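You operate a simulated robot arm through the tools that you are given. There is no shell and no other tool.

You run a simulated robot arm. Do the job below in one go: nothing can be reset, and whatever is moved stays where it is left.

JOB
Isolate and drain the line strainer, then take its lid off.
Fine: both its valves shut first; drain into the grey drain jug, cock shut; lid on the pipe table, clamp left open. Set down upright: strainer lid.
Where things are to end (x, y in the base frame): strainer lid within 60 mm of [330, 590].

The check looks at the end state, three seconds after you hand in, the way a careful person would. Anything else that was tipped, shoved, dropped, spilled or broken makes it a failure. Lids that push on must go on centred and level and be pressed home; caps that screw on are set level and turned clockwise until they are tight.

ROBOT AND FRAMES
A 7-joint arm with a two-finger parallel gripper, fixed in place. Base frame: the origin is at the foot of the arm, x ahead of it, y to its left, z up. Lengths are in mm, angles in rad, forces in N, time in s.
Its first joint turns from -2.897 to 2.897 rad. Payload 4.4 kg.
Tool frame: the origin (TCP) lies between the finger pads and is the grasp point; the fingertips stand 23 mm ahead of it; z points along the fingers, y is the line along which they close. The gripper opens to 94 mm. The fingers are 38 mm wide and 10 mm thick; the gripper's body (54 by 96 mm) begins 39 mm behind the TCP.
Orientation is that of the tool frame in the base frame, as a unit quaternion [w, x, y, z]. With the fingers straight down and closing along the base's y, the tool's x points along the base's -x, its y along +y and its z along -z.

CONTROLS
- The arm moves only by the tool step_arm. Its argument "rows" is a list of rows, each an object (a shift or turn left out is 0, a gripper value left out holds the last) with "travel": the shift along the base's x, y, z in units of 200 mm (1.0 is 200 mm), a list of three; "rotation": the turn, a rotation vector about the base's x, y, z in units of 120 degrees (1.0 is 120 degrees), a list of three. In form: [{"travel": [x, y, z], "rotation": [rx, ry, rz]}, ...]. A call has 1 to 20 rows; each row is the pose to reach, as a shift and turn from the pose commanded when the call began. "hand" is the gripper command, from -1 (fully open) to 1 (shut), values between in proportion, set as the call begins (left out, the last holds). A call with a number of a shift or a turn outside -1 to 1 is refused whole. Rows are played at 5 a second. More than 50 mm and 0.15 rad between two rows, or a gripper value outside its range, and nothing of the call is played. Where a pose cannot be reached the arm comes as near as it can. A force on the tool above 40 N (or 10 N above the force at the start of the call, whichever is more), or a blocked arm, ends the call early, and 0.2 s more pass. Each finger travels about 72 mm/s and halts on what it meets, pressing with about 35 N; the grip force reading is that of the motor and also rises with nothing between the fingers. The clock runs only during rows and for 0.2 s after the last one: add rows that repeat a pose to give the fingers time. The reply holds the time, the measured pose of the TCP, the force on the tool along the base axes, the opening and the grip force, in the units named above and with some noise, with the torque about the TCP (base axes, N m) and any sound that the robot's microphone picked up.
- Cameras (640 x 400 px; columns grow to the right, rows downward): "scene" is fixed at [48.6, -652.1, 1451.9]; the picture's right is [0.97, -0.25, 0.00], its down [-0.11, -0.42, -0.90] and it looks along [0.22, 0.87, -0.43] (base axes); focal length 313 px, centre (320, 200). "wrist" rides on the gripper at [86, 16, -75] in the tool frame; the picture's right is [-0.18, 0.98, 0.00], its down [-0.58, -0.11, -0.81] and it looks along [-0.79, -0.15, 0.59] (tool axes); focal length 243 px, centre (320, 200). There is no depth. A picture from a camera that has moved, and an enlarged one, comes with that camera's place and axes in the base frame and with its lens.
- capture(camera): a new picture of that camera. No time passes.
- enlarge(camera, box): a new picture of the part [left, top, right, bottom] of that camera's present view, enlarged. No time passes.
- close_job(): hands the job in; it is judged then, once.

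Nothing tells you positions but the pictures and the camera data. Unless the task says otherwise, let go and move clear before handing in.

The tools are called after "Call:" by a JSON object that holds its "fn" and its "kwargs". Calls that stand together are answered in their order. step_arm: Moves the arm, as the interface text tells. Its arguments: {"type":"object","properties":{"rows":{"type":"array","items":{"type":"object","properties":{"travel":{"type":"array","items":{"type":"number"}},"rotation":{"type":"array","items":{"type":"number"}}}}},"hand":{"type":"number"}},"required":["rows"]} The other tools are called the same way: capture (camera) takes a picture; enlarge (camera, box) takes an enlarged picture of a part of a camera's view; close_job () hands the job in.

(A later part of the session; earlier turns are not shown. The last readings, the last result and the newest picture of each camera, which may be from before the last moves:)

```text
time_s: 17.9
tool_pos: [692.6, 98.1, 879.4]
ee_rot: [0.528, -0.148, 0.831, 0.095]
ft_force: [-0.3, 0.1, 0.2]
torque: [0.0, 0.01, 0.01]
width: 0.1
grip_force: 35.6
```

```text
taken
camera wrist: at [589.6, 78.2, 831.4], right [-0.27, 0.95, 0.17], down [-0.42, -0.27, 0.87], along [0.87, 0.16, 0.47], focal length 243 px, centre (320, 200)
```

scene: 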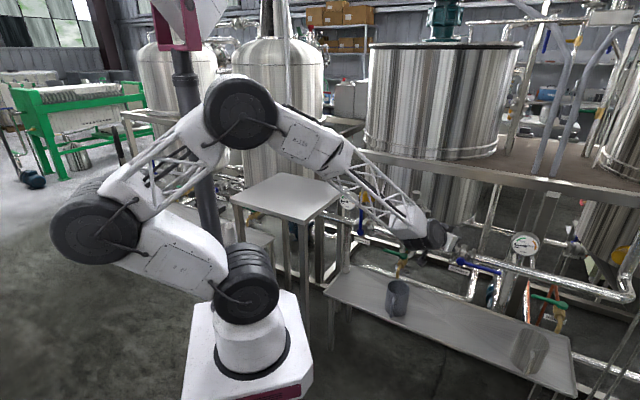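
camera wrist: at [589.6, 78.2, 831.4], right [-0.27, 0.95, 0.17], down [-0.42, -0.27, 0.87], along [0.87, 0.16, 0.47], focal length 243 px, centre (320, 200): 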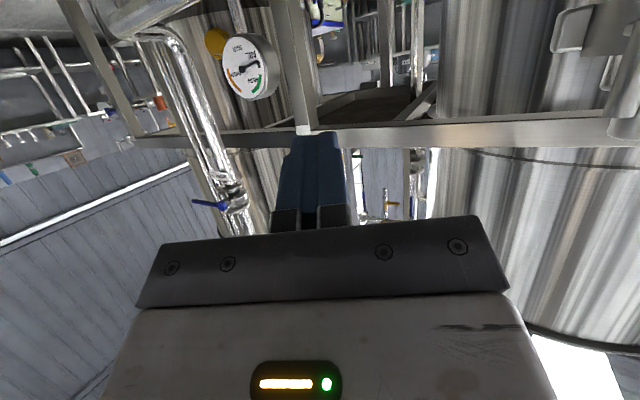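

Call:
{"fn": "step_arm", "kwargs": {"rows": [{"travel": [0.14, 0.004, -0.15]}, {"travel": [0.28, 0.008, -0.3]}, {"travel": [0.42, 0.012, -0.45]}, {"travel": [0.55, 0.015, -0.592]}]}}

Call:
{"fn": "capture", "kwargs": {"camera": "wrist"}}

Call:
{"fn": "enlarge", "kwargs": {"camera": "scene", "box": [400, 200, 560, 320]}}

```text
time_s: 18.9
tool_pos: [803.4, 102.6, 761.5]
ee_rot: [0.529, -0.148, 0.83, 0.095]
ft_force: [0.7, -0.2, 0.4]
torque: [-0.05, 0.01, 0.01]
width: 0.0
grip_force: 35.5
```

```text
taken
camera wrist: at [700.4, 82.0, 713.1], right [-0.27, 0.95, 0.17], down [-0.42, -0.27, 0.87], along [0.87, 0.16, 0.47], focal length 243 px, centre (320, 200)
```

wrist: 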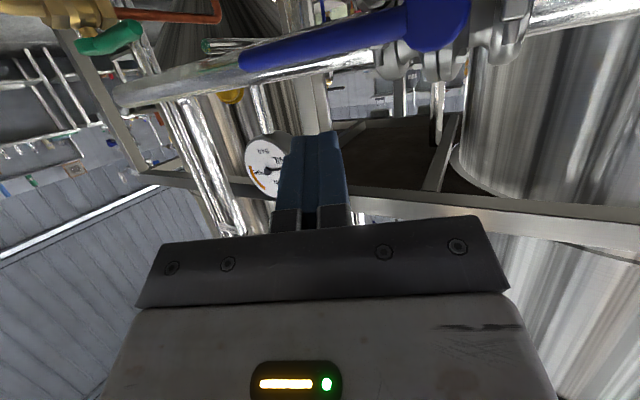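

```text
3.33 times, centred on (480, 260) of scene
camera zoom: at [48.6, -652.1, 1451.9], right [0.97, -0.25, 0.0], down [-0.11, -0.42, -0.9], along [0.22, 0.87, -0.43], focal length 1043 px, centre (-213, 0)
```

zoom: 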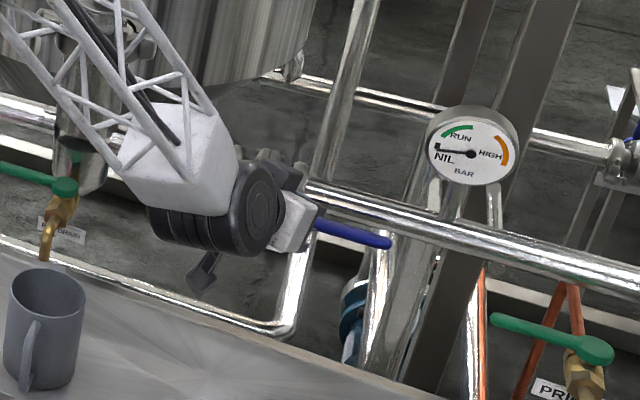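

The IN hub is near (832, 186, 700) with its handle running right to p≈596 mm. I'll level the tool a bit more and bring the fingers over the top of the handle, to test whether it swings down.

Call:
{"fn": "step_arm", "kwargs": {"rows": [{"travel": [0, 0, 0], "rotation": [0.0214, -0.0588, 0]}, {"travel": [0, 0, 0], "rotation": [0.0428, -0.1175, 0]}, {"travel": [0.1725, -0.0355, -0.0575], "rotation": [0.0428, -0.1175, 0]}, {"travel": [0.3035, 0.0455, -0.0725], "rotation": [0.0428, -0.1175, 0]}, {"travel": [0.4235, 0.1235, -0.0825], "rotation": [0.0428, -0.1175, 0]}]}}

Call:
{"fn": "capture", "kwargs": {"camera": "wrist"}}

Call:
{"fn": "enlarge", "kwargs": {"camera": "scene", "box": [400, 200, 560, 320]}}

```text
time_s: 20.1
tool_pos: [887.9, 125.6, 744.2]
ee_rot: [0.633, -0.134, 0.754, 0.113]
ft_force: [0.9, -0.6, 0.5]
torque: [-0.01, -0.03, 0.0]
width: 0.0
grip_force: 35.0
```

```text
taken
camera wrist: at [799.7, 110.7, 670.7], right [-0.31, 0.93, 0.18], down [-0.61, -0.34, 0.71], along [0.73, 0.11, 0.68], focal length 243 px, centre (320, 200)
```

wrist: 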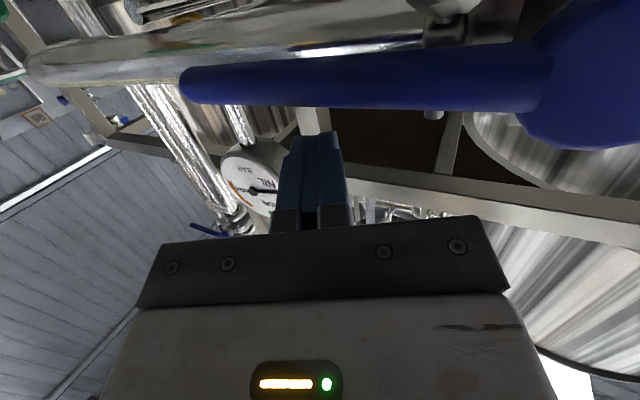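

```text
3.33 times, centred on (480, 260) of scene
camera zoom: at [48.6, -652.1, 1451.9], right [0.97, -0.25, 0.0], down [-0.11, -0.42, -0.9], along [0.22, 0.87, -0.43], focal length 1043 px, centre (-213, 0)
```

zoom: 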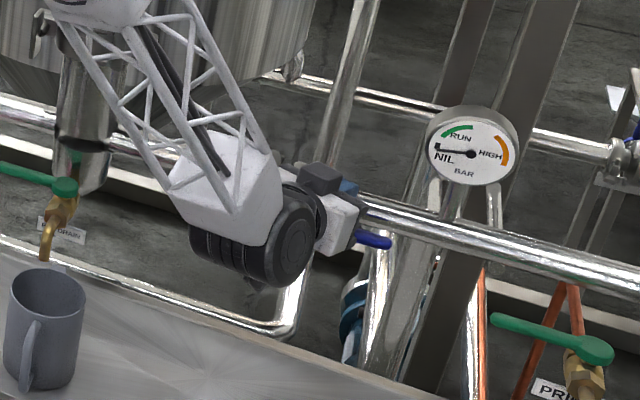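

Fingers are directly over the handle. Pushing down gently.

Call:
{"fn": "step_arm", "kwargs": {"rows": [{"travel": [0, 0, -0.04]}, {"travel": [0.003, -0.003, -0.08]}, {"travel": [0.006, -0.006, -0.11]}, {"travel": [0.01, -0.01, -0.145]}, {"travel": [0.014, -0.014, -0.1775]}]}}

Call:
{"fn": "capture", "kwargs": {"camera": "wrist"}}

```text
time_s: 21.0
tool_pos: [892.5, 125.4, 728.0]
ee_rot: [0.636, -0.133, 0.751, 0.112]
ft_force: [1.2, 0.4, 6.3]
torque: [0.01, 0.01, 0.02]
width: 0.1
grip_force: 34.9
stopped in row 4: the force on the tool passed its limit at 60 N (the readings are from after the stop); the commanded pose is now the measured one
```

```text
taken
camera wrist: at [804.7, 110.6, 653.2], right [-0.31, 0.93, 0.18], down [-0.62, -0.34, 0.71], along [0.72, 0.11, 0.68], focal length 243 px, centre (320, 200)
```

wrist: 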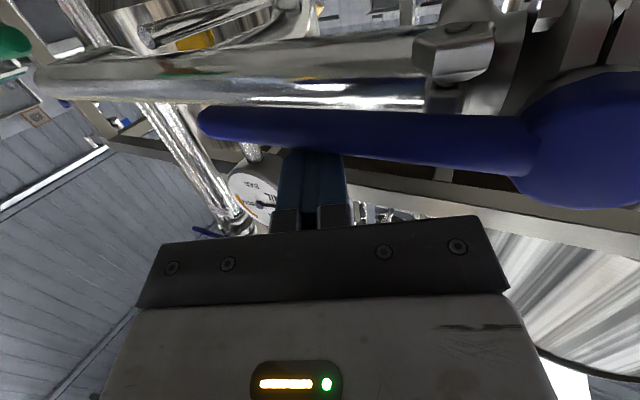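

The IN handle is against its stop downward, so it must swing up. Backing out and going underneath instead.

Call:
{"fn": "step_arm", "kwargs": {"rows": [{"travel": [0, 0, 0.05]}, {"travel": [-0.14, -0.14, 0.05]}, {"travel": [-0.2545, -0.2545, 0.0]}, {"travel": [-0.2545, -0.2545, -0.18]}, {"travel": [-0.2545, -0.2545, -0.355]}, {"travel": [-0.14, -0.14, -0.355]}, {"travel": [-0.03, -0.03, -0.355]}]}}

Call:
{"fn": "capture", "kwargs": {"camera": "wrist"}}

Call:
{"fn": "enlarge", "kwargs": {"camera": "scene", "box": [400, 200, 560, 320]}}

```text
time_s: 22.6
tool_pos: [885.4, 118.5, 656.6]
ee_rot: [0.635, -0.134, 0.752, 0.112]
ft_force: [0.1, 0.7, -1.0]
torque: [-0.04, -0.03, -0.01]
width: 0.0
grip_force: 35.3
```

```text
taken
camera wrist: at [798.6, 103.2, 581.7], right [-0.31, 0.93, 0.18], down [-0.62, -0.34, 0.71], along [0.72, 0.11, 0.68], focal length 243 px, centre (320, 200)
```

wrist: 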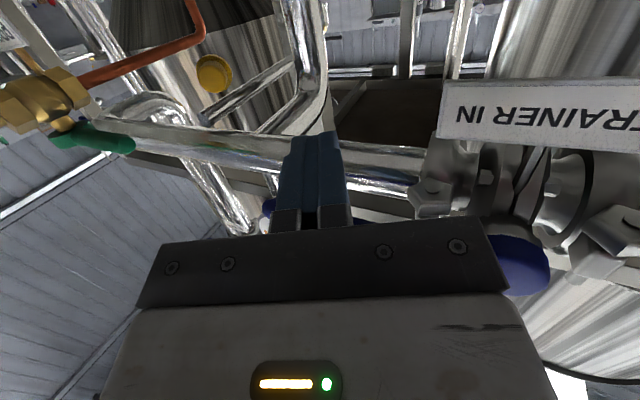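

```text
3.33 times, centred on (480, 260) of scene
camera zoom: at [48.6, -652.1, 1451.9], right [0.97, -0.25, 0.0], down [-0.11, -0.42, -0.9], along [0.22, 0.87, -0.43], focal length 1043 px, centre (-213, 0)
```

zoom: 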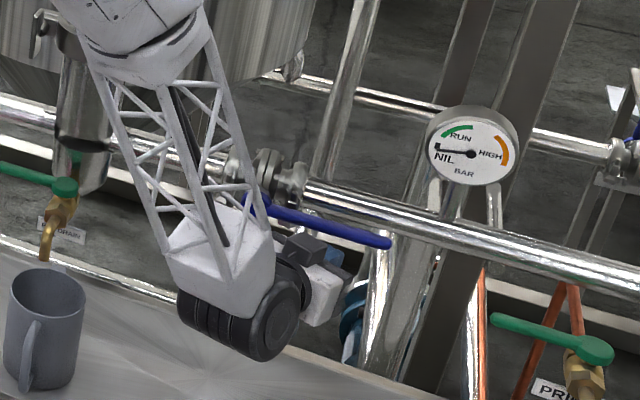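

Fingers are under the IN handle. Lifting it along its arc.

Call:
{"fn": "step_arm", "kwargs": {"rows": [{"travel": [0.004, -0.004, 0.06]}, {"travel": [0.01, -0.01, 0.11]}, {"travel": [0.014, -0.014, 0.15]}, {"travel": [0.016, -0.016, 0.19]}, {"travel": [0.015, -0.015, 0.25]}, {"travel": [0.012, -0.012, 0.31]}, {"travel": [0.0, 0.0, 0.37]}, {"travel": [-0.017, 0.017, 0.431]}, {"travel": [-0.042, 0.042, 0.488]}, {"travel": [-0.072, 0.072, 0.54]}, {"travel": [-0.11, 0.11, 0.585]}, {"travel": [-0.151, 0.151, 0.6245]}]}}

Call:
{"fn": "capture", "kwargs": {"camera": "wrist"}}

Call:
{"fn": "enlarge", "kwargs": {"camera": "scene", "box": [400, 180, 560, 300]}}

```text
time_s: 25.2
tool_pos: [855.9, 149.9, 782.2]
ee_rot: [0.636, -0.135, 0.751, 0.113]
ft_force: [0.5, -2.2, 0.4]
torque: [0.03, -0.02, -0.02]
width: 0.0
grip_force: 35.2
```

```text
taken
camera wrist: at [768.3, 134.9, 707.1], right [-0.31, 0.93, 0.18], down [-0.62, -0.34, 0.71], along [0.72, 0.11, 0.68], focal length 243 px, centre (320, 200)
```

wrist: 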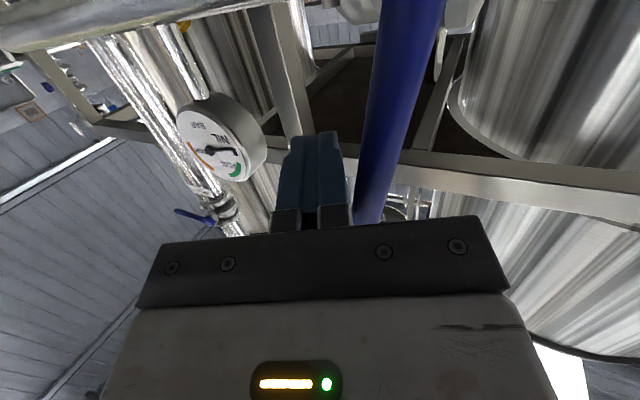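

```text
3.33 times, centred on (480, 240) of scene
camera zoom: at [48.6, -652.1, 1451.9], right [0.97, -0.25, 0.0], down [-0.11, -0.42, -0.9], along [0.22, 0.87, -0.43], focal length 1043 px, centre (-213, 67)
```

zoom: 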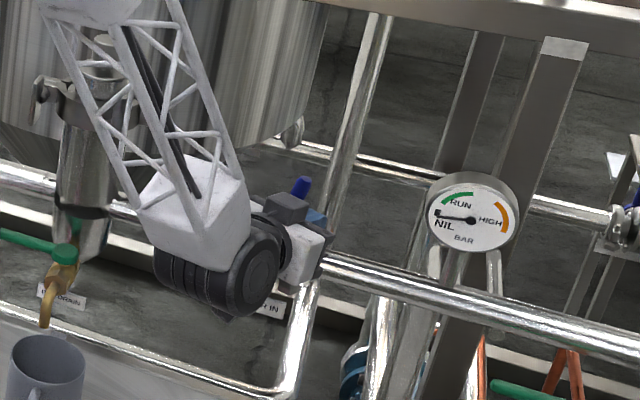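

Call:
{"fn": "step_arm", "kwargs": {"rows": [{"travel": [-0.035, 0.035, 0.02]}, {"travel": [-0.065, 0.065, 0.035]}, {"travel": [-0.09, 0.09, 0.045]}, {"travel": [-0.105, 0.105, 0.048]}, {"travel": [-0.12, 0.12, 0.05]}, {"travel": [-0.135, 0.135, 0.05]}]}}

Call:
{"fn": "capture", "kwargs": {"camera": "wrist"}}

```text
time_s: 26.0
tool_pos: [839.3, 163.7, 789.3]
ee_rot: [0.635, -0.134, 0.752, 0.113]
ft_force: [4.2, -16.1, 0.0]
torque: [0.18, 0.03, -0.05]
width: 0.2
grip_force: 34.9
stopped in row 4: the force on the tool passed its limit at 50 N (the readings are from after the stop); the commanded pose is now the measured one
```

```text
taken
camera wrist: at [751.3, 149.4, 715.4], right [-0.31, 0.93, 0.18], down [-0.62, -0.34, 0.71], along [0.72, 0.11, 0.68], focal length 243 px, centre (320, 200)
```

wrist: 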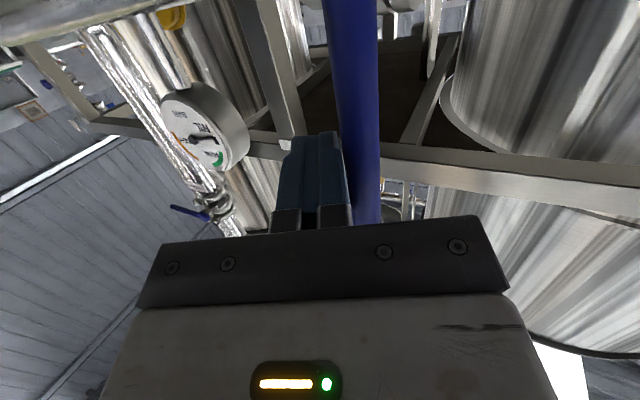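

IN valve is at its stop too. Backing away and checking that both handles stand upright.

Call:
{"fn": "step_arm", "kwargs": {"rows": [{"travel": [0.06, -0.06, 0]}, {"travel": [0.1, -0.1, 0]}, {"travel": [-0.03, -0.23, 0.05]}, {"travel": [-0.17, -0.36, 0.15]}, {"travel": [-0.32, -0.4, 0.3]}, {"travel": [-0.48, -0.35, 0.45]}]}}

Call:
{"fn": "enlarge", "kwargs": {"camera": "scene", "box": [320, 180, 560, 300]}}

Call:
{"fn": "capture", "kwargs": {"camera": "wrist"}}

```text
time_s: 27.4
tool_pos: [742.5, 96.3, 878.8]
ee_rot: [0.635, -0.132, 0.753, 0.111]
ft_force: [1.3, -0.5, -0.4]
torque: [0.0, -0.03, 0.01]
width: 0.2
grip_force: 35.5
```

```text
2.67 times, centred on (440, 240) of scene
camera zoom: at [48.6, -652.1, 1451.9], right [0.97, -0.25, 0.0], down [-0.11, -0.42, -0.9], along [0.22, 0.87, -0.43], focal length 834 px, centre (0, 93)
```

zoom: 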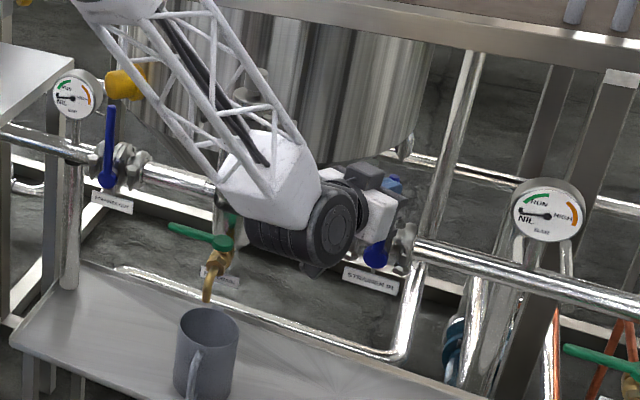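

```text
taken
camera wrist: at [654.0, 81.2, 804.6], right [-0.31, 0.93, 0.18], down [-0.62, -0.34, 0.71], along [0.72, 0.11, 0.68], focal length 243 px, centre (320, 200)
```

wrist: 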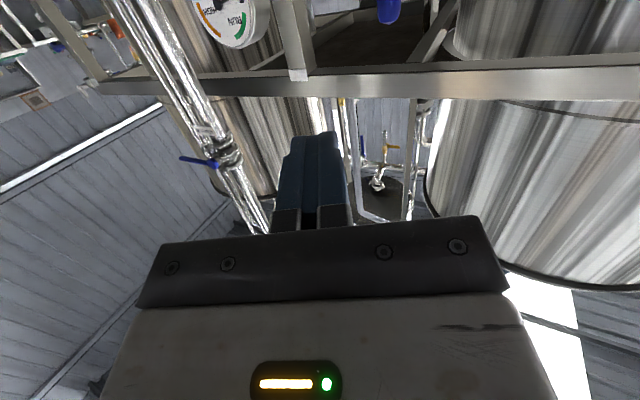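

Both blue handles now stand upright across the pipe. Next I'll tilt the tool back and position for a close look at the green drain cock.

Call:
{"fn": "step_arm", "kwargs": {"rows": [{"travel": [-0.08, 0.027, 0.03], "rotation": [-0.0204, 0.056, 0]}, {"travel": [-0.16, 0.054, 0.06], "rotation": [-0.0407, 0.1119, 0]}, {"travel": [-0.24, 0.08, 0.09], "rotation": [-0.0611, 0.1679, 0]}, {"travel": [-0.32, 0.108, 0.12], "rotation": [-0.0814, 0.2238, 0]}, {"travel": [-0.4, 0.135, 0.15], "rotation": [-0.1018, 0.2798, 0]}, {"travel": [-0.48, 0.163, 0.18], "rotation": [-0.1221, 0.3357, 0]}, {"travel": [-0.567, 0.19, 0.2], "rotation": [-0.1425, 0.3917, 0]}]}}

```text
time_s: 29.2
tool_pos: [622.1, 128.7, 1016.7]
ee_rot: [0.343, -0.167, 0.923, 0.049]
ft_force: [-0.5, 0.4, -0.1]
torque: [0.01, -0.03, 0.01]
width: 0.0
grip_force: 35.3
out of reach, approached as far as the arm can: row 7
stopped in row 7: the arm was blocked; the commanded pose is now the measured one
```

Call:
{"fn": "capture", "kwargs": {"camera": "scene"}}

Call:
{"fn": "capture", "kwargs": {"camera": "wrist"}}

```text
taken
```

scene: 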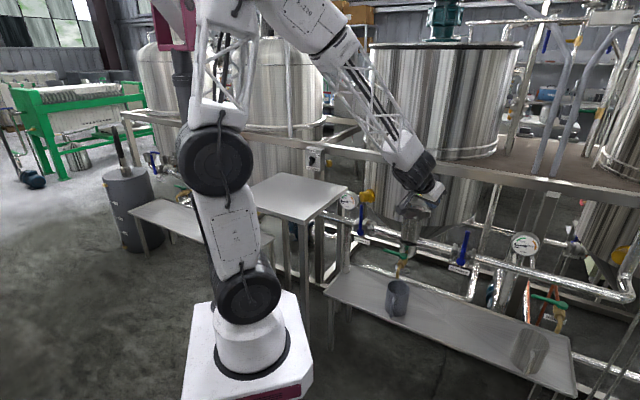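

```text
taken
camera wrist: at [509.0, 105.1, 1015.3], right [-0.2, 0.97, 0.1], down [-0.05, -0.11, 0.99], along [0.98, 0.2, 0.07], focal length 243 px, centre (320, 200)
```

wrist: 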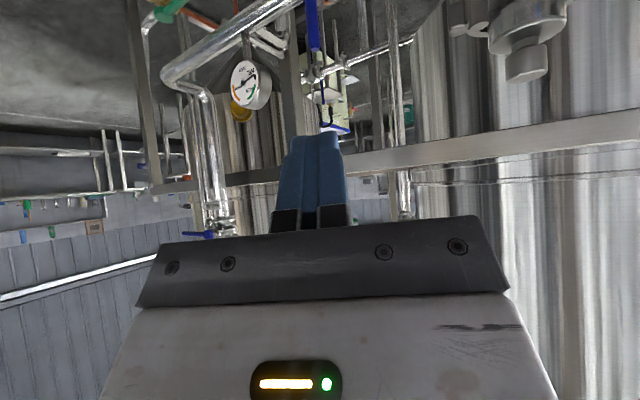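

The arm reconfigured its elbow but touched nothing, and both valves still look shut. I'll move on to the cock-viewing pose.

Call:
{"fn": "step_arm", "kwargs": {"rows": [{"travel": [-0.1, 0.08, -0.08], "rotation": [0, 0, 0.035]}, {"travel": [-0.19, 0.16, -0.18], "rotation": [0, 0, 0.07]}, {"travel": [-0.28, 0.24, -0.28], "rotation": [0, 0, 0.105]}, {"travel": [-0.38, 0.32, -0.38], "rotation": [0, 0, 0.14]}, {"travel": [-0.47, 0.4, -0.48], "rotation": [0, 0, 0.175]}, {"travel": [-0.565, 0.488, -0.583], "rotation": [0, 0, 0.208]}]}}

Call:
{"fn": "capture", "kwargs": {"camera": "scene"}}

Call:
{"fn": "capture", "kwargs": {"camera": "wrist"}}

```text
time_s: 30.6
tool_pos: [509.7, 227.2, 899.4]
ee_rot: [0.325, -0.363, 0.865, 0.123]
ft_force: [0.8, -0.2, -0.9]
torque: [0.0, 0.01, 0.01]
width: 0.1
grip_force: 34.9
```

```text
taken
```

scene: 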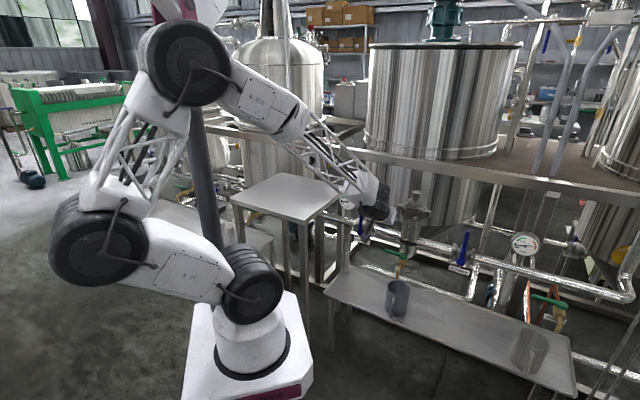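

```text
taken
camera wrist: at [417.1, 157.5, 898.6], right [-0.6, 0.8, 0.1], down [0.0, -0.12, 0.99], along [0.8, 0.59, 0.07], focal length 243 px, centre (320, 200)
```

wrist: 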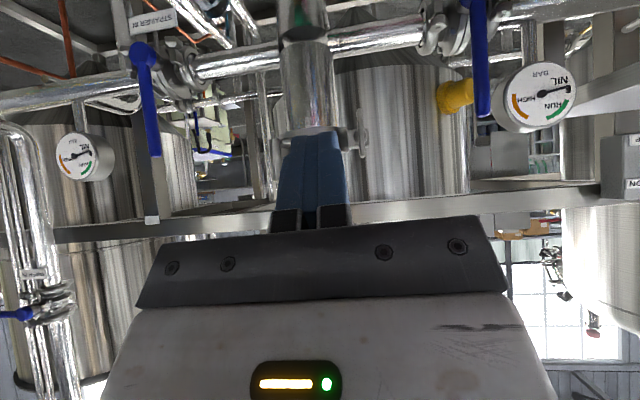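

Call:
{"fn": "step_arm", "kwargs": {"rows": [{"travel": [0.05, 0.05, -0.2]}, {"travel": [0.1, 0.1, -0.4]}, {"travel": [0.15, 0.15, -0.6]}, {"travel": [0.212, 0.212, -0.8]}]}}

Call:
{"fn": "capture", "kwargs": {"camera": "wrist"}}

Call:
{"fn": "enlarge", "kwargs": {"camera": "wrist", "box": [200, 0, 440, 150]}}

```text
time_s: 31.6
tool_pos: [552.1, 269.2, 739.9]
ee_rot: [0.325, -0.362, 0.865, 0.122]
ft_force: [-0.7, -0.6, 0.9]
torque: [0.01, -0.01, 0.0]
width: 0.0
grip_force: 35.0
```

```text
taken
camera wrist: at [460.7, 199.9, 738.1], right [-0.6, 0.8, 0.1], down [0.0, -0.12, 0.99], along [0.8, 0.59, 0.07], focal length 243 px, centre (320, 200)
```

wrist: 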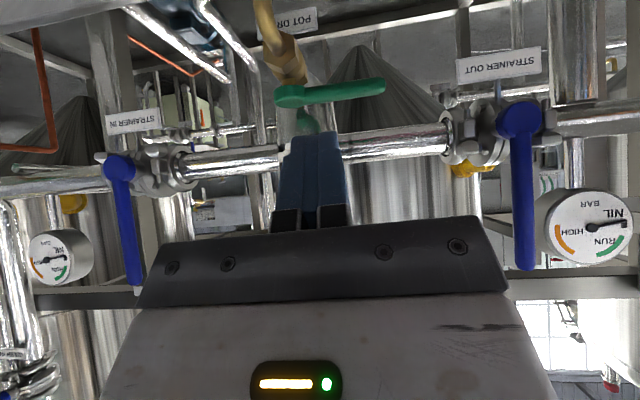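

```text
2.67 times, centred on (320, 75) of wrist
camera zoom: at [460.7, 199.9, 738.1], right [-0.6, 0.8, 0.1], down [0.0, -0.12, 0.99], along [0.8, 0.59, 0.07], focal length 647 px, centre (320, 533)
```

zoom: 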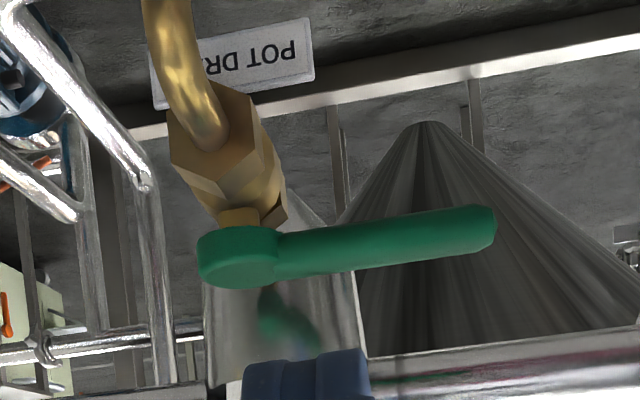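

The drain cock's hub is near (669, 332, 650), its handle lies to the left across the flow, and opening means swinging it toward the robot. I'll slide the fingers in behind the handle along the tool axis.

Call:
{"fn": "step_arm", "kwargs": {"rows": [{"travel": [0.12, 0.21, 0.03]}, {"travel": [0.2376, 0.425, 0.03]}]}}

Call:
{"fn": "capture", "kwargs": {"camera": "wrist"}}

Call:
{"fn": "enlarge", "kwargs": {"camera": "scene", "box": [330, 180, 450, 270]}}

```text
time_s: 32.2
tool_pos: [600.2, 355.2, 746.0]
ee_rot: [0.324, -0.361, 0.866, 0.121]
ft_force: [-0.6, 0.5, 0.6]
torque: [0.02, 0.0, 0.03]
width: 0.0
grip_force: 35.2
```

```text
taken
camera wrist: at [507.7, 285.8, 744.6], right [-0.6, 0.8, 0.1], down [0.0, -0.12, 0.99], along [0.8, 0.59, 0.07], focal length 243 px, centre (320, 200)
```

wrist: 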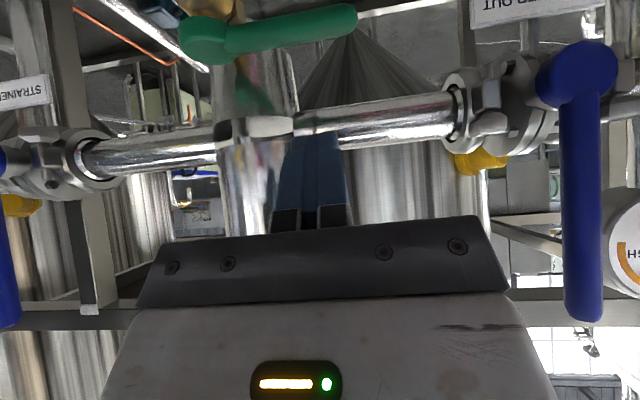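

```text
4.44 times, centred on (390, 225) of scene
camera zoom: at [48.6, -652.1, 1451.9], right [0.97, -0.25, 0.0], down [-0.11, -0.42, -0.9], along [0.22, 0.87, -0.43], focal length 1391 px, centre (9, 89)
```

zoom: 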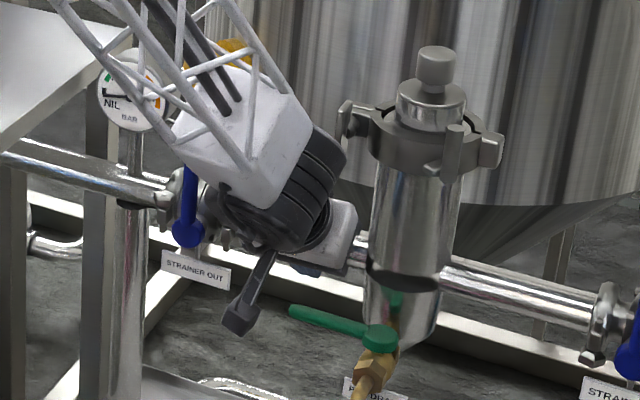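

Call:
{"fn": "step_arm", "kwargs": {"rows": [{"travel": [0.068, 0.068, -0.117]}, {"travel": [0.136, 0.136, -0.234]}, {"travel": [0.204, 0.204, -0.35]}]}}

Call:
{"fn": "capture", "kwargs": {"camera": "wrist"}}

Call:
{"fn": "enlarge", "kwargs": {"camera": "scene", "box": [330, 180, 450, 270]}}

```text
time_s: 33.0
tool_pos: [639.7, 394.3, 676.5]
ee_rot: [0.324, -0.362, 0.865, 0.122]
ft_force: [0.4, 0.1, 0.8]
torque: [0.0, 0.0, -0.01]
width: 0.0
grip_force: 35.6
```

```text
taken
camera wrist: at [548.6, 325.9, 675.0], right [-0.6, 0.8, 0.1], down [0.0, -0.12, 0.99], along [0.8, 0.59, 0.07], focal length 243 px, centre (320, 200)
```

wrist: 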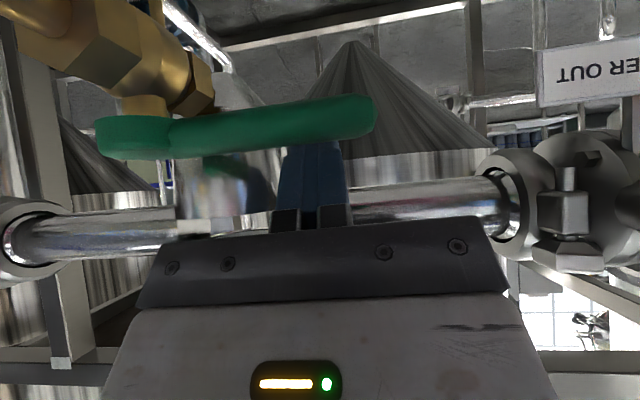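

```text
4.44 times, centred on (390, 225) of scene
camera zoom: at [48.6, -652.1, 1451.9], right [0.97, -0.25, 0.0], down [-0.11, -0.42, -0.9], along [0.22, 0.87, -0.43], focal length 1391 px, centre (9, 89)
```

zoom: 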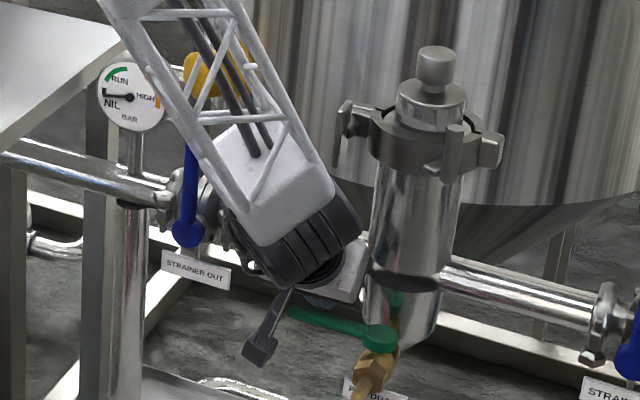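

The fingers are behind the green handle. Pulling it toward the robot along its arc.

Call:
{"fn": "step_arm", "kwargs": {"rows": [{"travel": [-0.025, -0.024, 0]}, {"travel": [-0.05, -0.049, 0]}, {"travel": [-0.075, -0.0735, 0]}, {"travel": [-0.095, -0.105, 0]}, {"travel": [-0.112, -0.136, 0]}]}}

Call:
{"fn": "capture", "kwargs": {"camera": "wrist"}}

Call:
{"fn": "enlarge", "kwargs": {"camera": "scene", "box": [340, 220, 440, 320]}}

```text
time_s: 34.2
tool_pos: [616.9, 368.4, 676.0]
ee_rot: [0.324, -0.362, 0.866, 0.121]
ft_force: [0.4, 1.3, 5.4]
torque: [-0.06, 0.0, 0.0]
width: 0.0
grip_force: 34.8
```

```text
taken
camera wrist: at [525.2, 299.0, 674.6], right [-0.6, 0.8, 0.1], down [0.0, -0.12, 0.99], along [0.8, 0.59, 0.07], focal length 243 px, centre (320, 200)
```

wrist: 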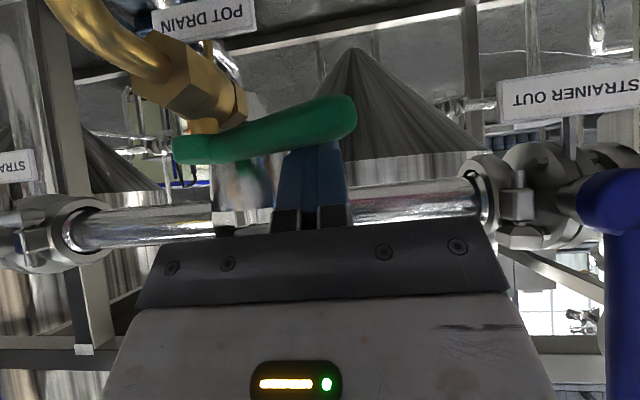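

```text
4.00 times, centred on (390, 270) of scene
camera zoom: at [48.6, -652.1, 1451.9], right [0.97, -0.25, 0.0], down [-0.11, -0.42, -0.9], along [0.22, 0.87, -0.43], focal length 1252 px, centre (40, -80)
```

zoom: 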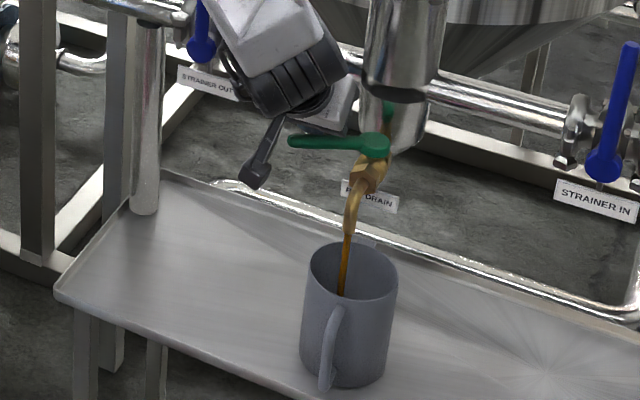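

Amber liquid is running from the spout straight into the jug. I'll hold here and let it drain.

Call:
{"fn": "step_arm", "kwargs": {"rows": [{"travel": [0, 0, 0]}, {"travel": [0, 0, 0]}, {"travel": [0, 0, 0]}, {"travel": [0, 0, 0]}, {"travel": [0, 0, 0]}, {"travel": [0, 0, 0]}, {"travel": [0, 0, 0]}, {"travel": [0, 0, 0]}, {"travel": [0, 0, 0]}, {"travel": [0, 0, 0]}]}}

Call:
{"fn": "enlarge", "kwargs": {"camera": "scene", "box": [340, 220, 440, 320]}}

```text
time_s: 36.4
tool_pos: [617.5, 367.8, 674.7]
ee_rot: [0.324, -0.362, 0.865, 0.121]
ft_force: [-0.2, 0.9, 0.3]
torque: [0.03, 0.01, 0.01]
width: 0.0
grip_force: 35.2
```

```text
4.00 times, centred on (390, 270) of scene
camera zoom: at [48.6, -652.1, 1451.9], right [0.97, -0.25, 0.0], down [-0.11, -0.42, -0.9], along [0.22, 0.87, -0.43], focal length 1252 px, centre (40, -80)
```

zoom: 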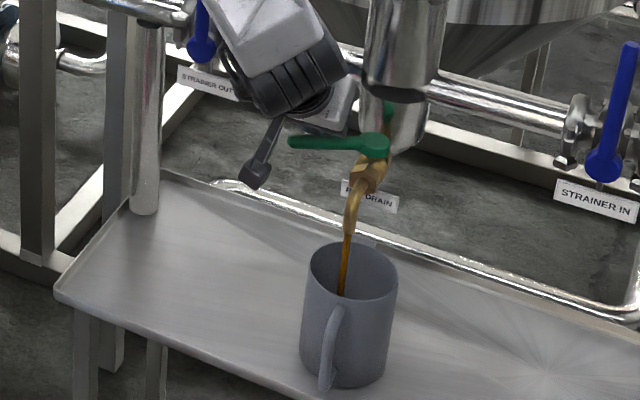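

Call:
{"fn": "step_arm", "kwargs": {"rows": [{"travel": [-0.01, -0.035, 0]}, {"travel": [-0.02, -0.069, 0]}, {"travel": [-0.02, -0.106, 0]}, {"travel": [-0.0205, -0.142, 0]}, {"travel": [-0.0205, -0.142, 0]}, {"travel": [-0.0205, -0.142, 0]}]}}

Call:
{"fn": "enlarge", "kwargs": {"camera": "scene", "box": [340, 220, 440, 320]}}

Call:
{"fn": "capture", "kwargs": {"camera": "wrist"}}

```text
time_s: 37.8
tool_pos: [613.5, 339.1, 674.7]
ee_rot: [0.324, -0.363, 0.865, 0.123]
ft_force: [-0.5, -0.5, -0.1]
torque: [-0.01, 0.0, -0.01]
width: 0.0
grip_force: 34.7
```

```text
4.00 times, centred on (390, 270) of scene
camera zoom: at [48.6, -652.1, 1451.9], right [0.97, -0.25, 0.0], down [-0.11, -0.42, -0.9], along [0.22, 0.87, -0.43], focal length 1252 px, centre (40, -80)
```

zoom: 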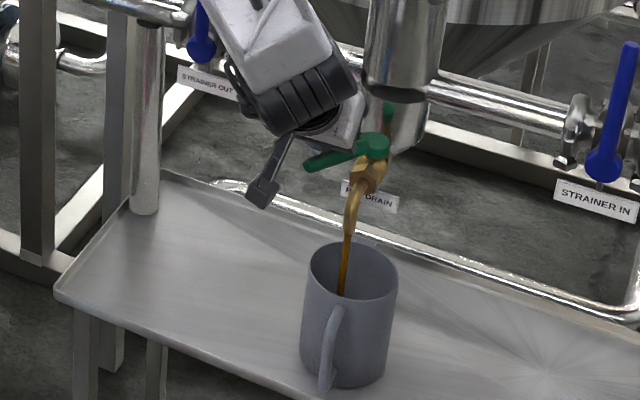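

```text
taken
camera wrist: at [520.4, 270.0, 674.0], right [-0.6, 0.8, 0.1], down [0.0, -0.12, 0.99], along [0.8, 0.59, 0.07], focal length 243 px, centre (320, 200)
```

wrist: 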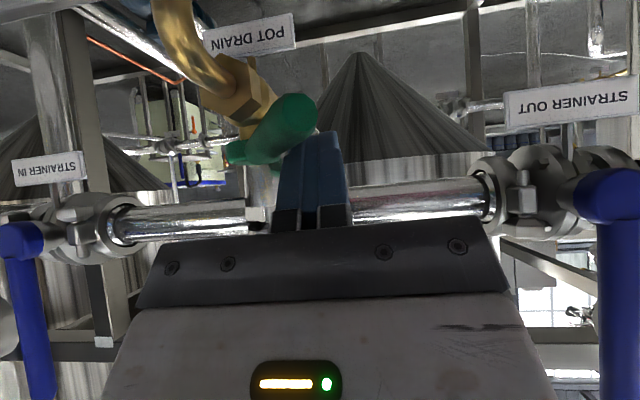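

Call:
{"fn": "step_arm", "kwargs": {"rows": [{"travel": [0.008, -0.036, 0]}, {"travel": [0.018, -0.07, 0]}, {"travel": [0.033, -0.1, 0]}, {"travel": [0.053, -0.1336, 0]}, {"travel": [0.053, -0.1336, 0]}, {"travel": [0.053, -0.1336, 0]}, {"travel": [0.053, -0.1336, 0]}, {"travel": [0.053, -0.1336, 0]}]}}

Call:
{"fn": "enlarge", "kwargs": {"camera": "scene", "box": [340, 220, 440, 320]}}

Call:
{"fn": "capture", "kwargs": {"camera": "wrist"}}

```text
time_s: 39.6
tool_pos: [624.1, 312.7, 675.9]
ee_rot: [0.324, -0.363, 0.865, 0.122]
ft_force: [-0.8, 0.8, -0.1]
torque: [-0.02, 0.01, 0.01]
width: 0.0
grip_force: 34.4
```

```text
4.00 times, centred on (390, 270) of scene
camera zoom: at [48.6, -652.1, 1451.9], right [0.97, -0.25, 0.0], down [-0.11, -0.42, -0.9], along [0.22, 0.87, -0.43], focal length 1252 px, centre (40, -80)
```

zoom: 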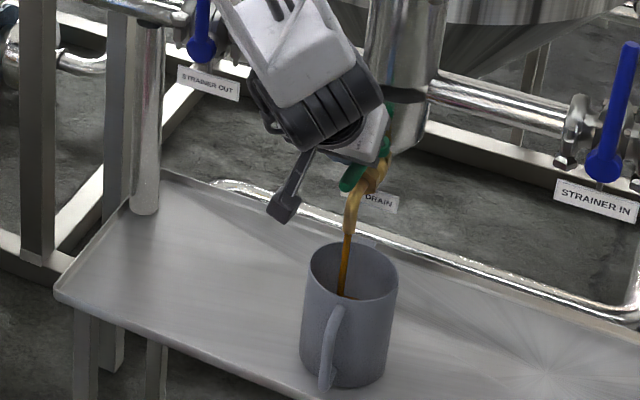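

```text
taken
camera wrist: at [531.5, 243.4, 674.6], right [-0.6, 0.8, 0.1], down [0.0, -0.12, 0.99], along [0.8, 0.59, 0.07], focal length 243 px, centre (320, 200)
```

wrist: 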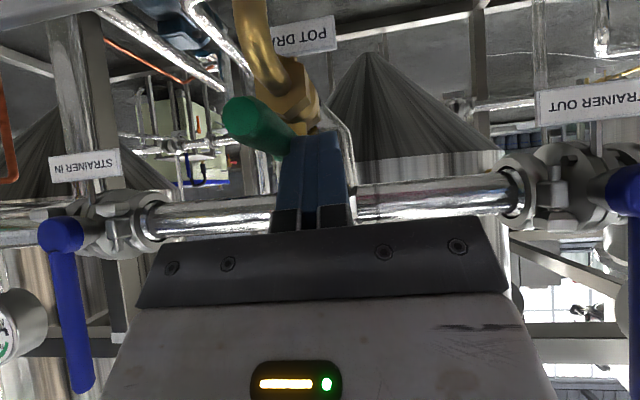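

The cock is now nearly fully open and flow is straight into the jug. Waiting while it drains.

Call:
{"fn": "step_arm", "kwargs": {"rows": [{"travel": [0, 0, 0]}, {"travel": [0, 0, 0]}, {"travel": [0, 0, 0]}, {"travel": [0, 0, 0]}, {"travel": [0, 0, 0]}, {"travel": [0, 0, 0]}, {"travel": [0, 0, 0]}, {"travel": [0, 0, 0]}, {"travel": [0, 0, 0]}, {"travel": [0, 0, 0]}, {"travel": [0, 0, 0]}, {"travel": [0, 0, 0]}, {"travel": [0, 0, 0]}, {"travel": [0, 0, 0]}, {"travel": [0, 0, 0]}, {"travel": [0, 0, 0]}, {"travel": [0, 0, 0]}, {"travel": [0, 0, 0]}, {"travel": [0, 0, 0]}, {"travel": [0, 0, 0]}]}}

Call:
{"fn": "enlarge", "kwargs": {"camera": "scene", "box": [360, 260, 440, 320]}}

```text
time_s: 43.8
tool_pos: [622.8, 312.1, 675.6]
ee_rot: [0.325, -0.362, 0.865, 0.122]
ft_force: [0.3, -0.1, -0.5]
torque: [-0.01, -0.02, 0.03]
width: 0.0
grip_force: 35.2
```

```text
6.67 times, centred on (400, 290) of scene
camera zoom: at [48.6, -652.1, 1451.9], right [0.97, -0.25, 0.0], down [-0.11, -0.42, -0.9], along [0.22, 0.87, -0.43], focal length 2086 px, centre (-213, -400)
```

zoom: 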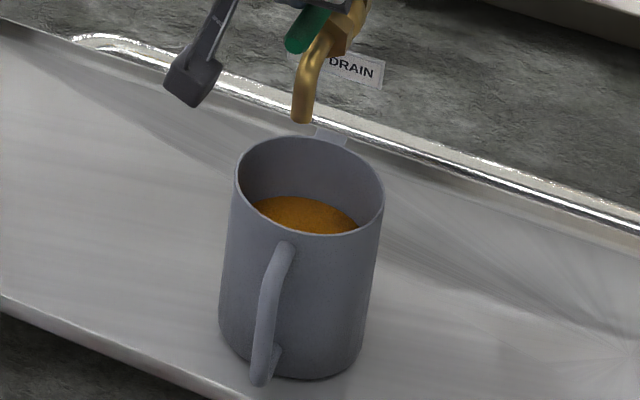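

Flow has stopped and the jug holds the drained liquid, well below its rim. Now I'll back the fingers off and re-angle to push the cock shut from the other side.

Call:
{"fn": "step_arm", "kwargs": {"rows": [{"travel": [-0.055, 0.055, 0]}, {"travel": [-0.055, 0.055, 0.15]}, {"travel": [-0.1, 0.0, 0.35]}, {"travel": [-0.2, -0.1, 0.45]}]}}

Call:
{"fn": "capture", "kwargs": {"camera": "wrist"}}

Call:
{"fn": "enlarge", "kwargs": {"camera": "wrist", "box": [220, 0, 380, 120]}}

Call:
{"fn": "enlarge", "kwargs": {"camera": "scene", "box": [370, 230, 430, 290]}}

```text
time_s: 44.8
tool_pos: [582.9, 291.4, 766.2]
ee_rot: [0.324, -0.362, 0.865, 0.122]
ft_force: [-0.3, 0.3, -0.1]
torque: [0.01, 0.02, 0.0]
width: 0.0
grip_force: 35.1
```

```text
taken
camera wrist: at [491.4, 223.3, 764.7], right [-0.6, 0.8, 0.1], down [0.0, -0.12, 0.99], along [0.8, 0.59, 0.07], focal length 243 px, centre (320, 200)
```

wrist: 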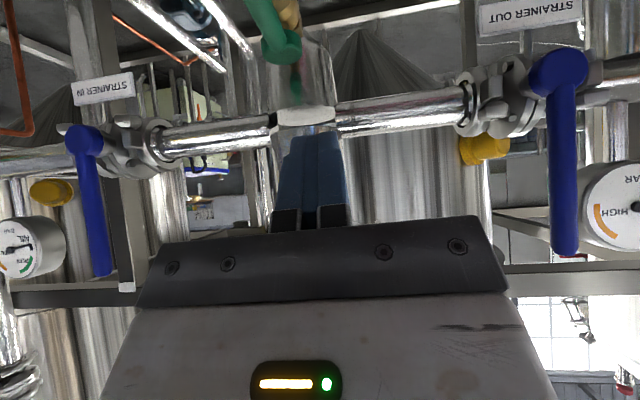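

```text
3.33 times, centred on (300, 60) of wrist
camera zoom: at [491.4, 223.3, 764.7], right [-0.6, 0.8, 0.1], down [0.0, -0.12, 0.99], along [0.8, 0.59, 0.07], focal length 809 px, centre (387, 667)
```

zoom: 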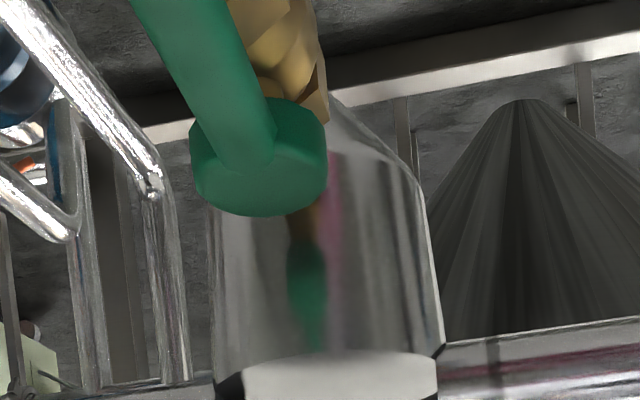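

```text
6.67 times, centred on (400, 260) of scene
camera zoom: at [48.6, -652.1, 1451.9], right [0.97, -0.25, 0.0], down [-0.11, -0.42, -0.9], along [0.22, 0.87, -0.43], focal length 2086 px, centre (-213, -200)
```

zoom: 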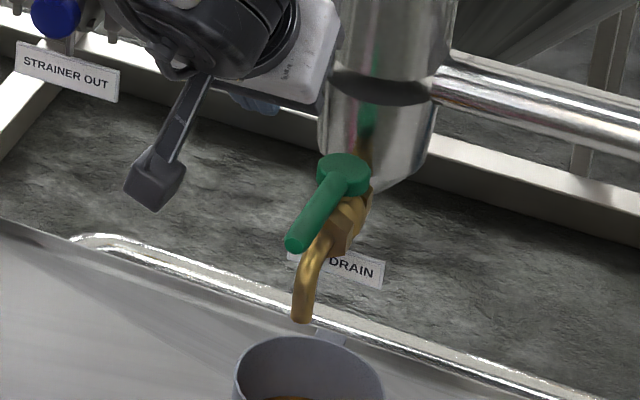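

Call:
{"fn": "step_arm", "kwargs": {"rows": [{"travel": [0, 0, 0], "rotation": [-0.03, 0.0314, 0]}, {"travel": [0.04, -0.05, 0], "rotation": [-0.06, 0.0628, 0]}, {"travel": [0.12, -0.15, 0], "rotation": [-0.09, 0.0942, 0]}, {"travel": [0.2205, -0.267, 0], "rotation": [-0.1183, 0.1256, 0]}]}}

Call:
{"fn": "capture", "kwargs": {"camera": "wrist"}}

Call:
{"fn": "capture", "kwargs": {"camera": "scene"}}

```text
time_s: 45.8
tool_pos: [628.9, 238.6, 770.6]
ee_rot: [0.162, -0.381, 0.908, 0.06]
ft_force: [0.3, 0.2, -6.3]
torque: [0.14, -0.13, -0.03]
width: 0.0
grip_force: 35.1
```

```text
taken
camera wrist: at [541.1, 175.0, 808.7], right [-0.58, 0.81, 0.05], down [0.26, 0.13, 0.96], along [0.77, 0.57, -0.28], focal length 243 px, centre (320, 200)
```

wrist: 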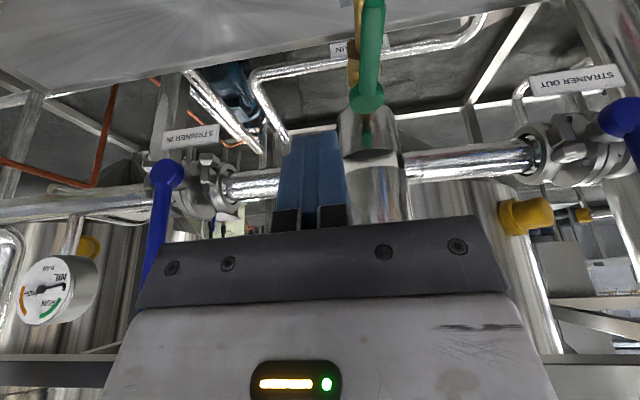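

```text
taken
```

scene: 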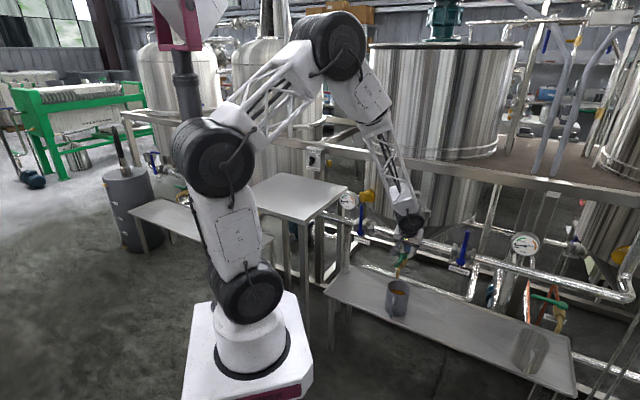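

Call:
{"fn": "enlarge", "kwargs": {"camera": "scene", "box": [350, 160, 450, 260]}}

Call:
{"fn": "step_arm", "kwargs": {"rows": [{"travel": [0, 0, 0]}]}}

```text
4.00 times, centred on (400, 210) of scene
camera zoom: at [48.6, -652.1, 1451.9], right [0.97, -0.25, 0.0], down [-0.11, -0.42, -0.9], along [0.22, 0.87, -0.43], focal length 1252 px, centre (0, 160)
```

zoom: 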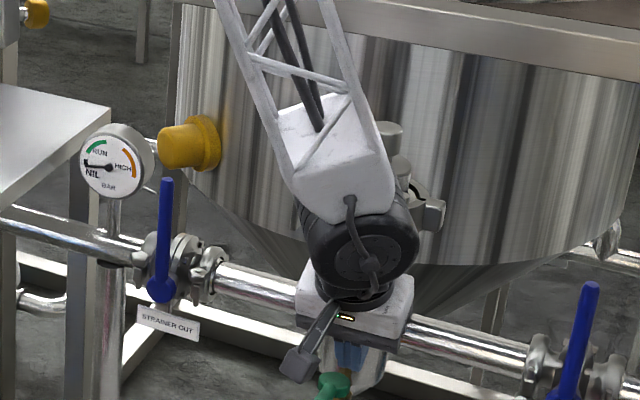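

```text
time_s: 46.2
tool_pos: [628.5, 239.5, 766.4]
ee_rot: [0.161, -0.381, 0.909, 0.061]
ft_force: [-0.6, -0.9, 0.3]
torque: [-0.04, 0.01, -0.03]
width: 0.0
grip_force: 35.4
```

Call:
{"fn": "step_arm", "kwargs": {"rows": [{"travel": [0, 0, -0.17]}, {"travel": [0, 0, -0.34]}, {"travel": [0, 0, -0.49]}]}}

Call:
{"fn": "capture", "kwargs": {"camera": "wrist"}}

Call:
{"fn": "enlarge", "kwargs": {"camera": "scene", "box": [350, 200, 450, 300]}}

```text
time_s: 47.0
tool_pos: [628.2, 237.2, 669.1]
ee_rot: [0.162, -0.38, 0.909, 0.061]
ft_force: [0.8, 0.5, -0.1]
torque: [-0.03, -0.01, 0.01]
width: 0.1
grip_force: 34.3
```

```text
taken
camera wrist: at [540.9, 174.9, 707.5], right [-0.58, 0.82, 0.05], down [0.26, 0.13, 0.96], along [0.77, 0.57, -0.29], focal length 243 px, centre (320, 200)
```

wrist: 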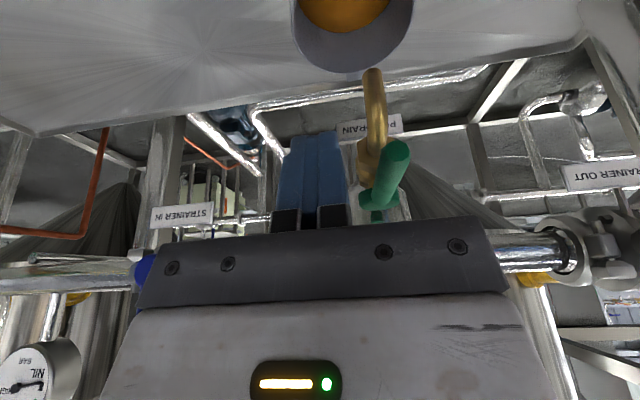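

```text
4.00 times, centred on (400, 250) of scene
camera zoom: at [48.6, -652.1, 1451.9], right [0.97, -0.25, 0.0], down [-0.11, -0.42, -0.9], along [0.22, 0.87, -0.43], focal length 1252 px, centre (0, 0)
```

zoom: 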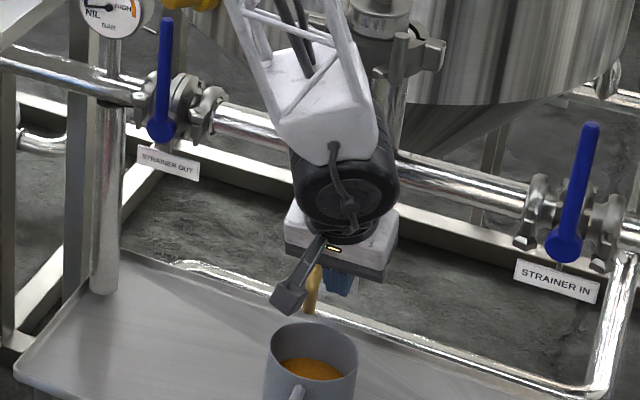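

Fingers are to the right of the open handle, clear of the spout. Pushing the cock back toward shut.

Call:
{"fn": "step_arm", "kwargs": {"rows": [{"travel": [-0.0714, 0.07, 0]}, {"travel": [-0.104, 0.103, 0]}, {"travel": [-0.1354, 0.136, 0]}, {"travel": [-0.16, 0.177, 0]}, {"travel": [-0.18, 0.2168, 0]}, {"travel": [-0.193, 0.261, 0]}, {"travel": [-0.2023, 0.3055, 0]}, {"travel": [-0.203, 0.352, 0]}, {"travel": [-0.2005, 0.3978, 0]}]}}

Call:
{"fn": "capture", "kwargs": {"camera": "wrist"}}

Call:
{"fn": "enlarge", "kwargs": {"camera": "scene", "box": [350, 210, 430, 290]}}

```text
time_s: 49.0
tool_pos: [587.7, 317.9, 668.3]
ee_rot: [0.161, -0.381, 0.908, 0.061]
ft_force: [-1.3, -0.9, -0.6]
torque: [-0.04, 0.02, 0.03]
width: 0.0
grip_force: 35.6
```

```text
taken
camera wrist: at [500.7, 254.7, 707.4], right [-0.58, 0.81, 0.05], down [0.26, 0.13, 0.96], along [0.77, 0.57, -0.29], focal length 243 px, centre (320, 200)
```

wrist: 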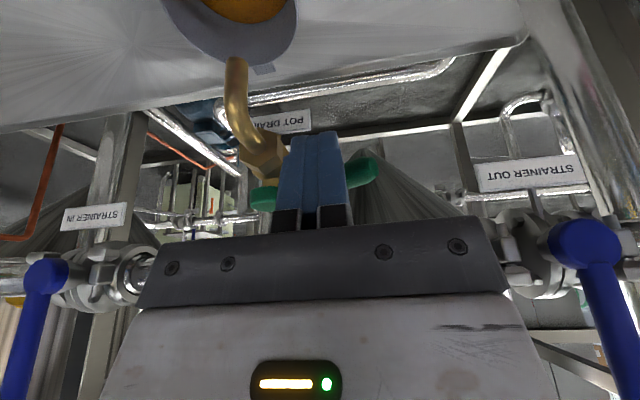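

```text
5.00 times, centred on (390, 250) of scene
camera zoom: at [48.6, -652.1, 1451.9], right [0.97, -0.25, 0.0], down [-0.11, -0.42, -0.9], along [0.22, 0.87, -0.43], focal length 1564 px, centre (-30, -50)
```

zoom: 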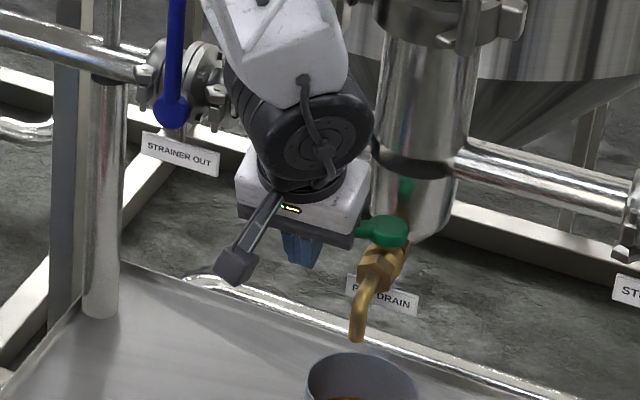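

Call:
{"fn": "step_arm", "kwargs": {"rows": [{"travel": [0.012, 0.044, 0]}, {"travel": [0.0255, 0.088, 0]}, {"travel": [0.048, 0.128, 0]}, {"travel": [0.0725, 0.167, 0]}, {"travel": [0.085, 0.18, 0]}, {"travel": [0.098, 0.195, 0]}, {"travel": [0.11, 0.207, 0]}, {"travel": [0.121, 0.218, 0]}]}}

Call:
{"fn": "capture", "kwargs": {"camera": "wrist"}}

Call:
{"fn": "enlarge", "kwargs": {"camera": "scene", "box": [350, 210, 430, 290]}}

```text
time_s: 50.5
tool_pos: [602.5, 354.1, 664.2]
ee_rot: [0.157, -0.381, 0.909, 0.06]
ft_force: [-2.1, -5.6, -3.8]
torque: [-0.14, 0.11, -0.12]
width: 0.0
grip_force: 35.0
stopped in row 7: the force on the tool passed its limit at 48 N (the readings are from after the stop); the commanded pose is now the measured one
```

```text
taken
camera wrist: at [517.2, 291.2, 704.2], right [-0.58, 0.82, 0.05], down [0.27, 0.13, 0.95], along [0.77, 0.56, -0.29], focal length 243 px, centre (320, 200)
```

wrist: 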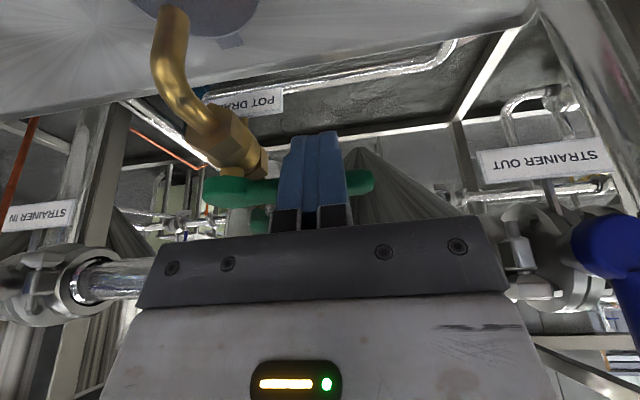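

```text
5.00 times, centred on (390, 250) of scene
camera zoom: at [48.6, -652.1, 1451.9], right [0.97, -0.25, 0.0], down [-0.11, -0.42, -0.9], along [0.22, 0.87, -0.43], focal length 1564 px, centre (-30, -50)
```

zoom: 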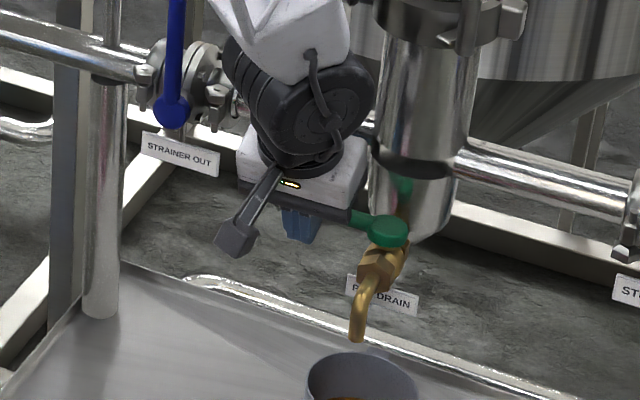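

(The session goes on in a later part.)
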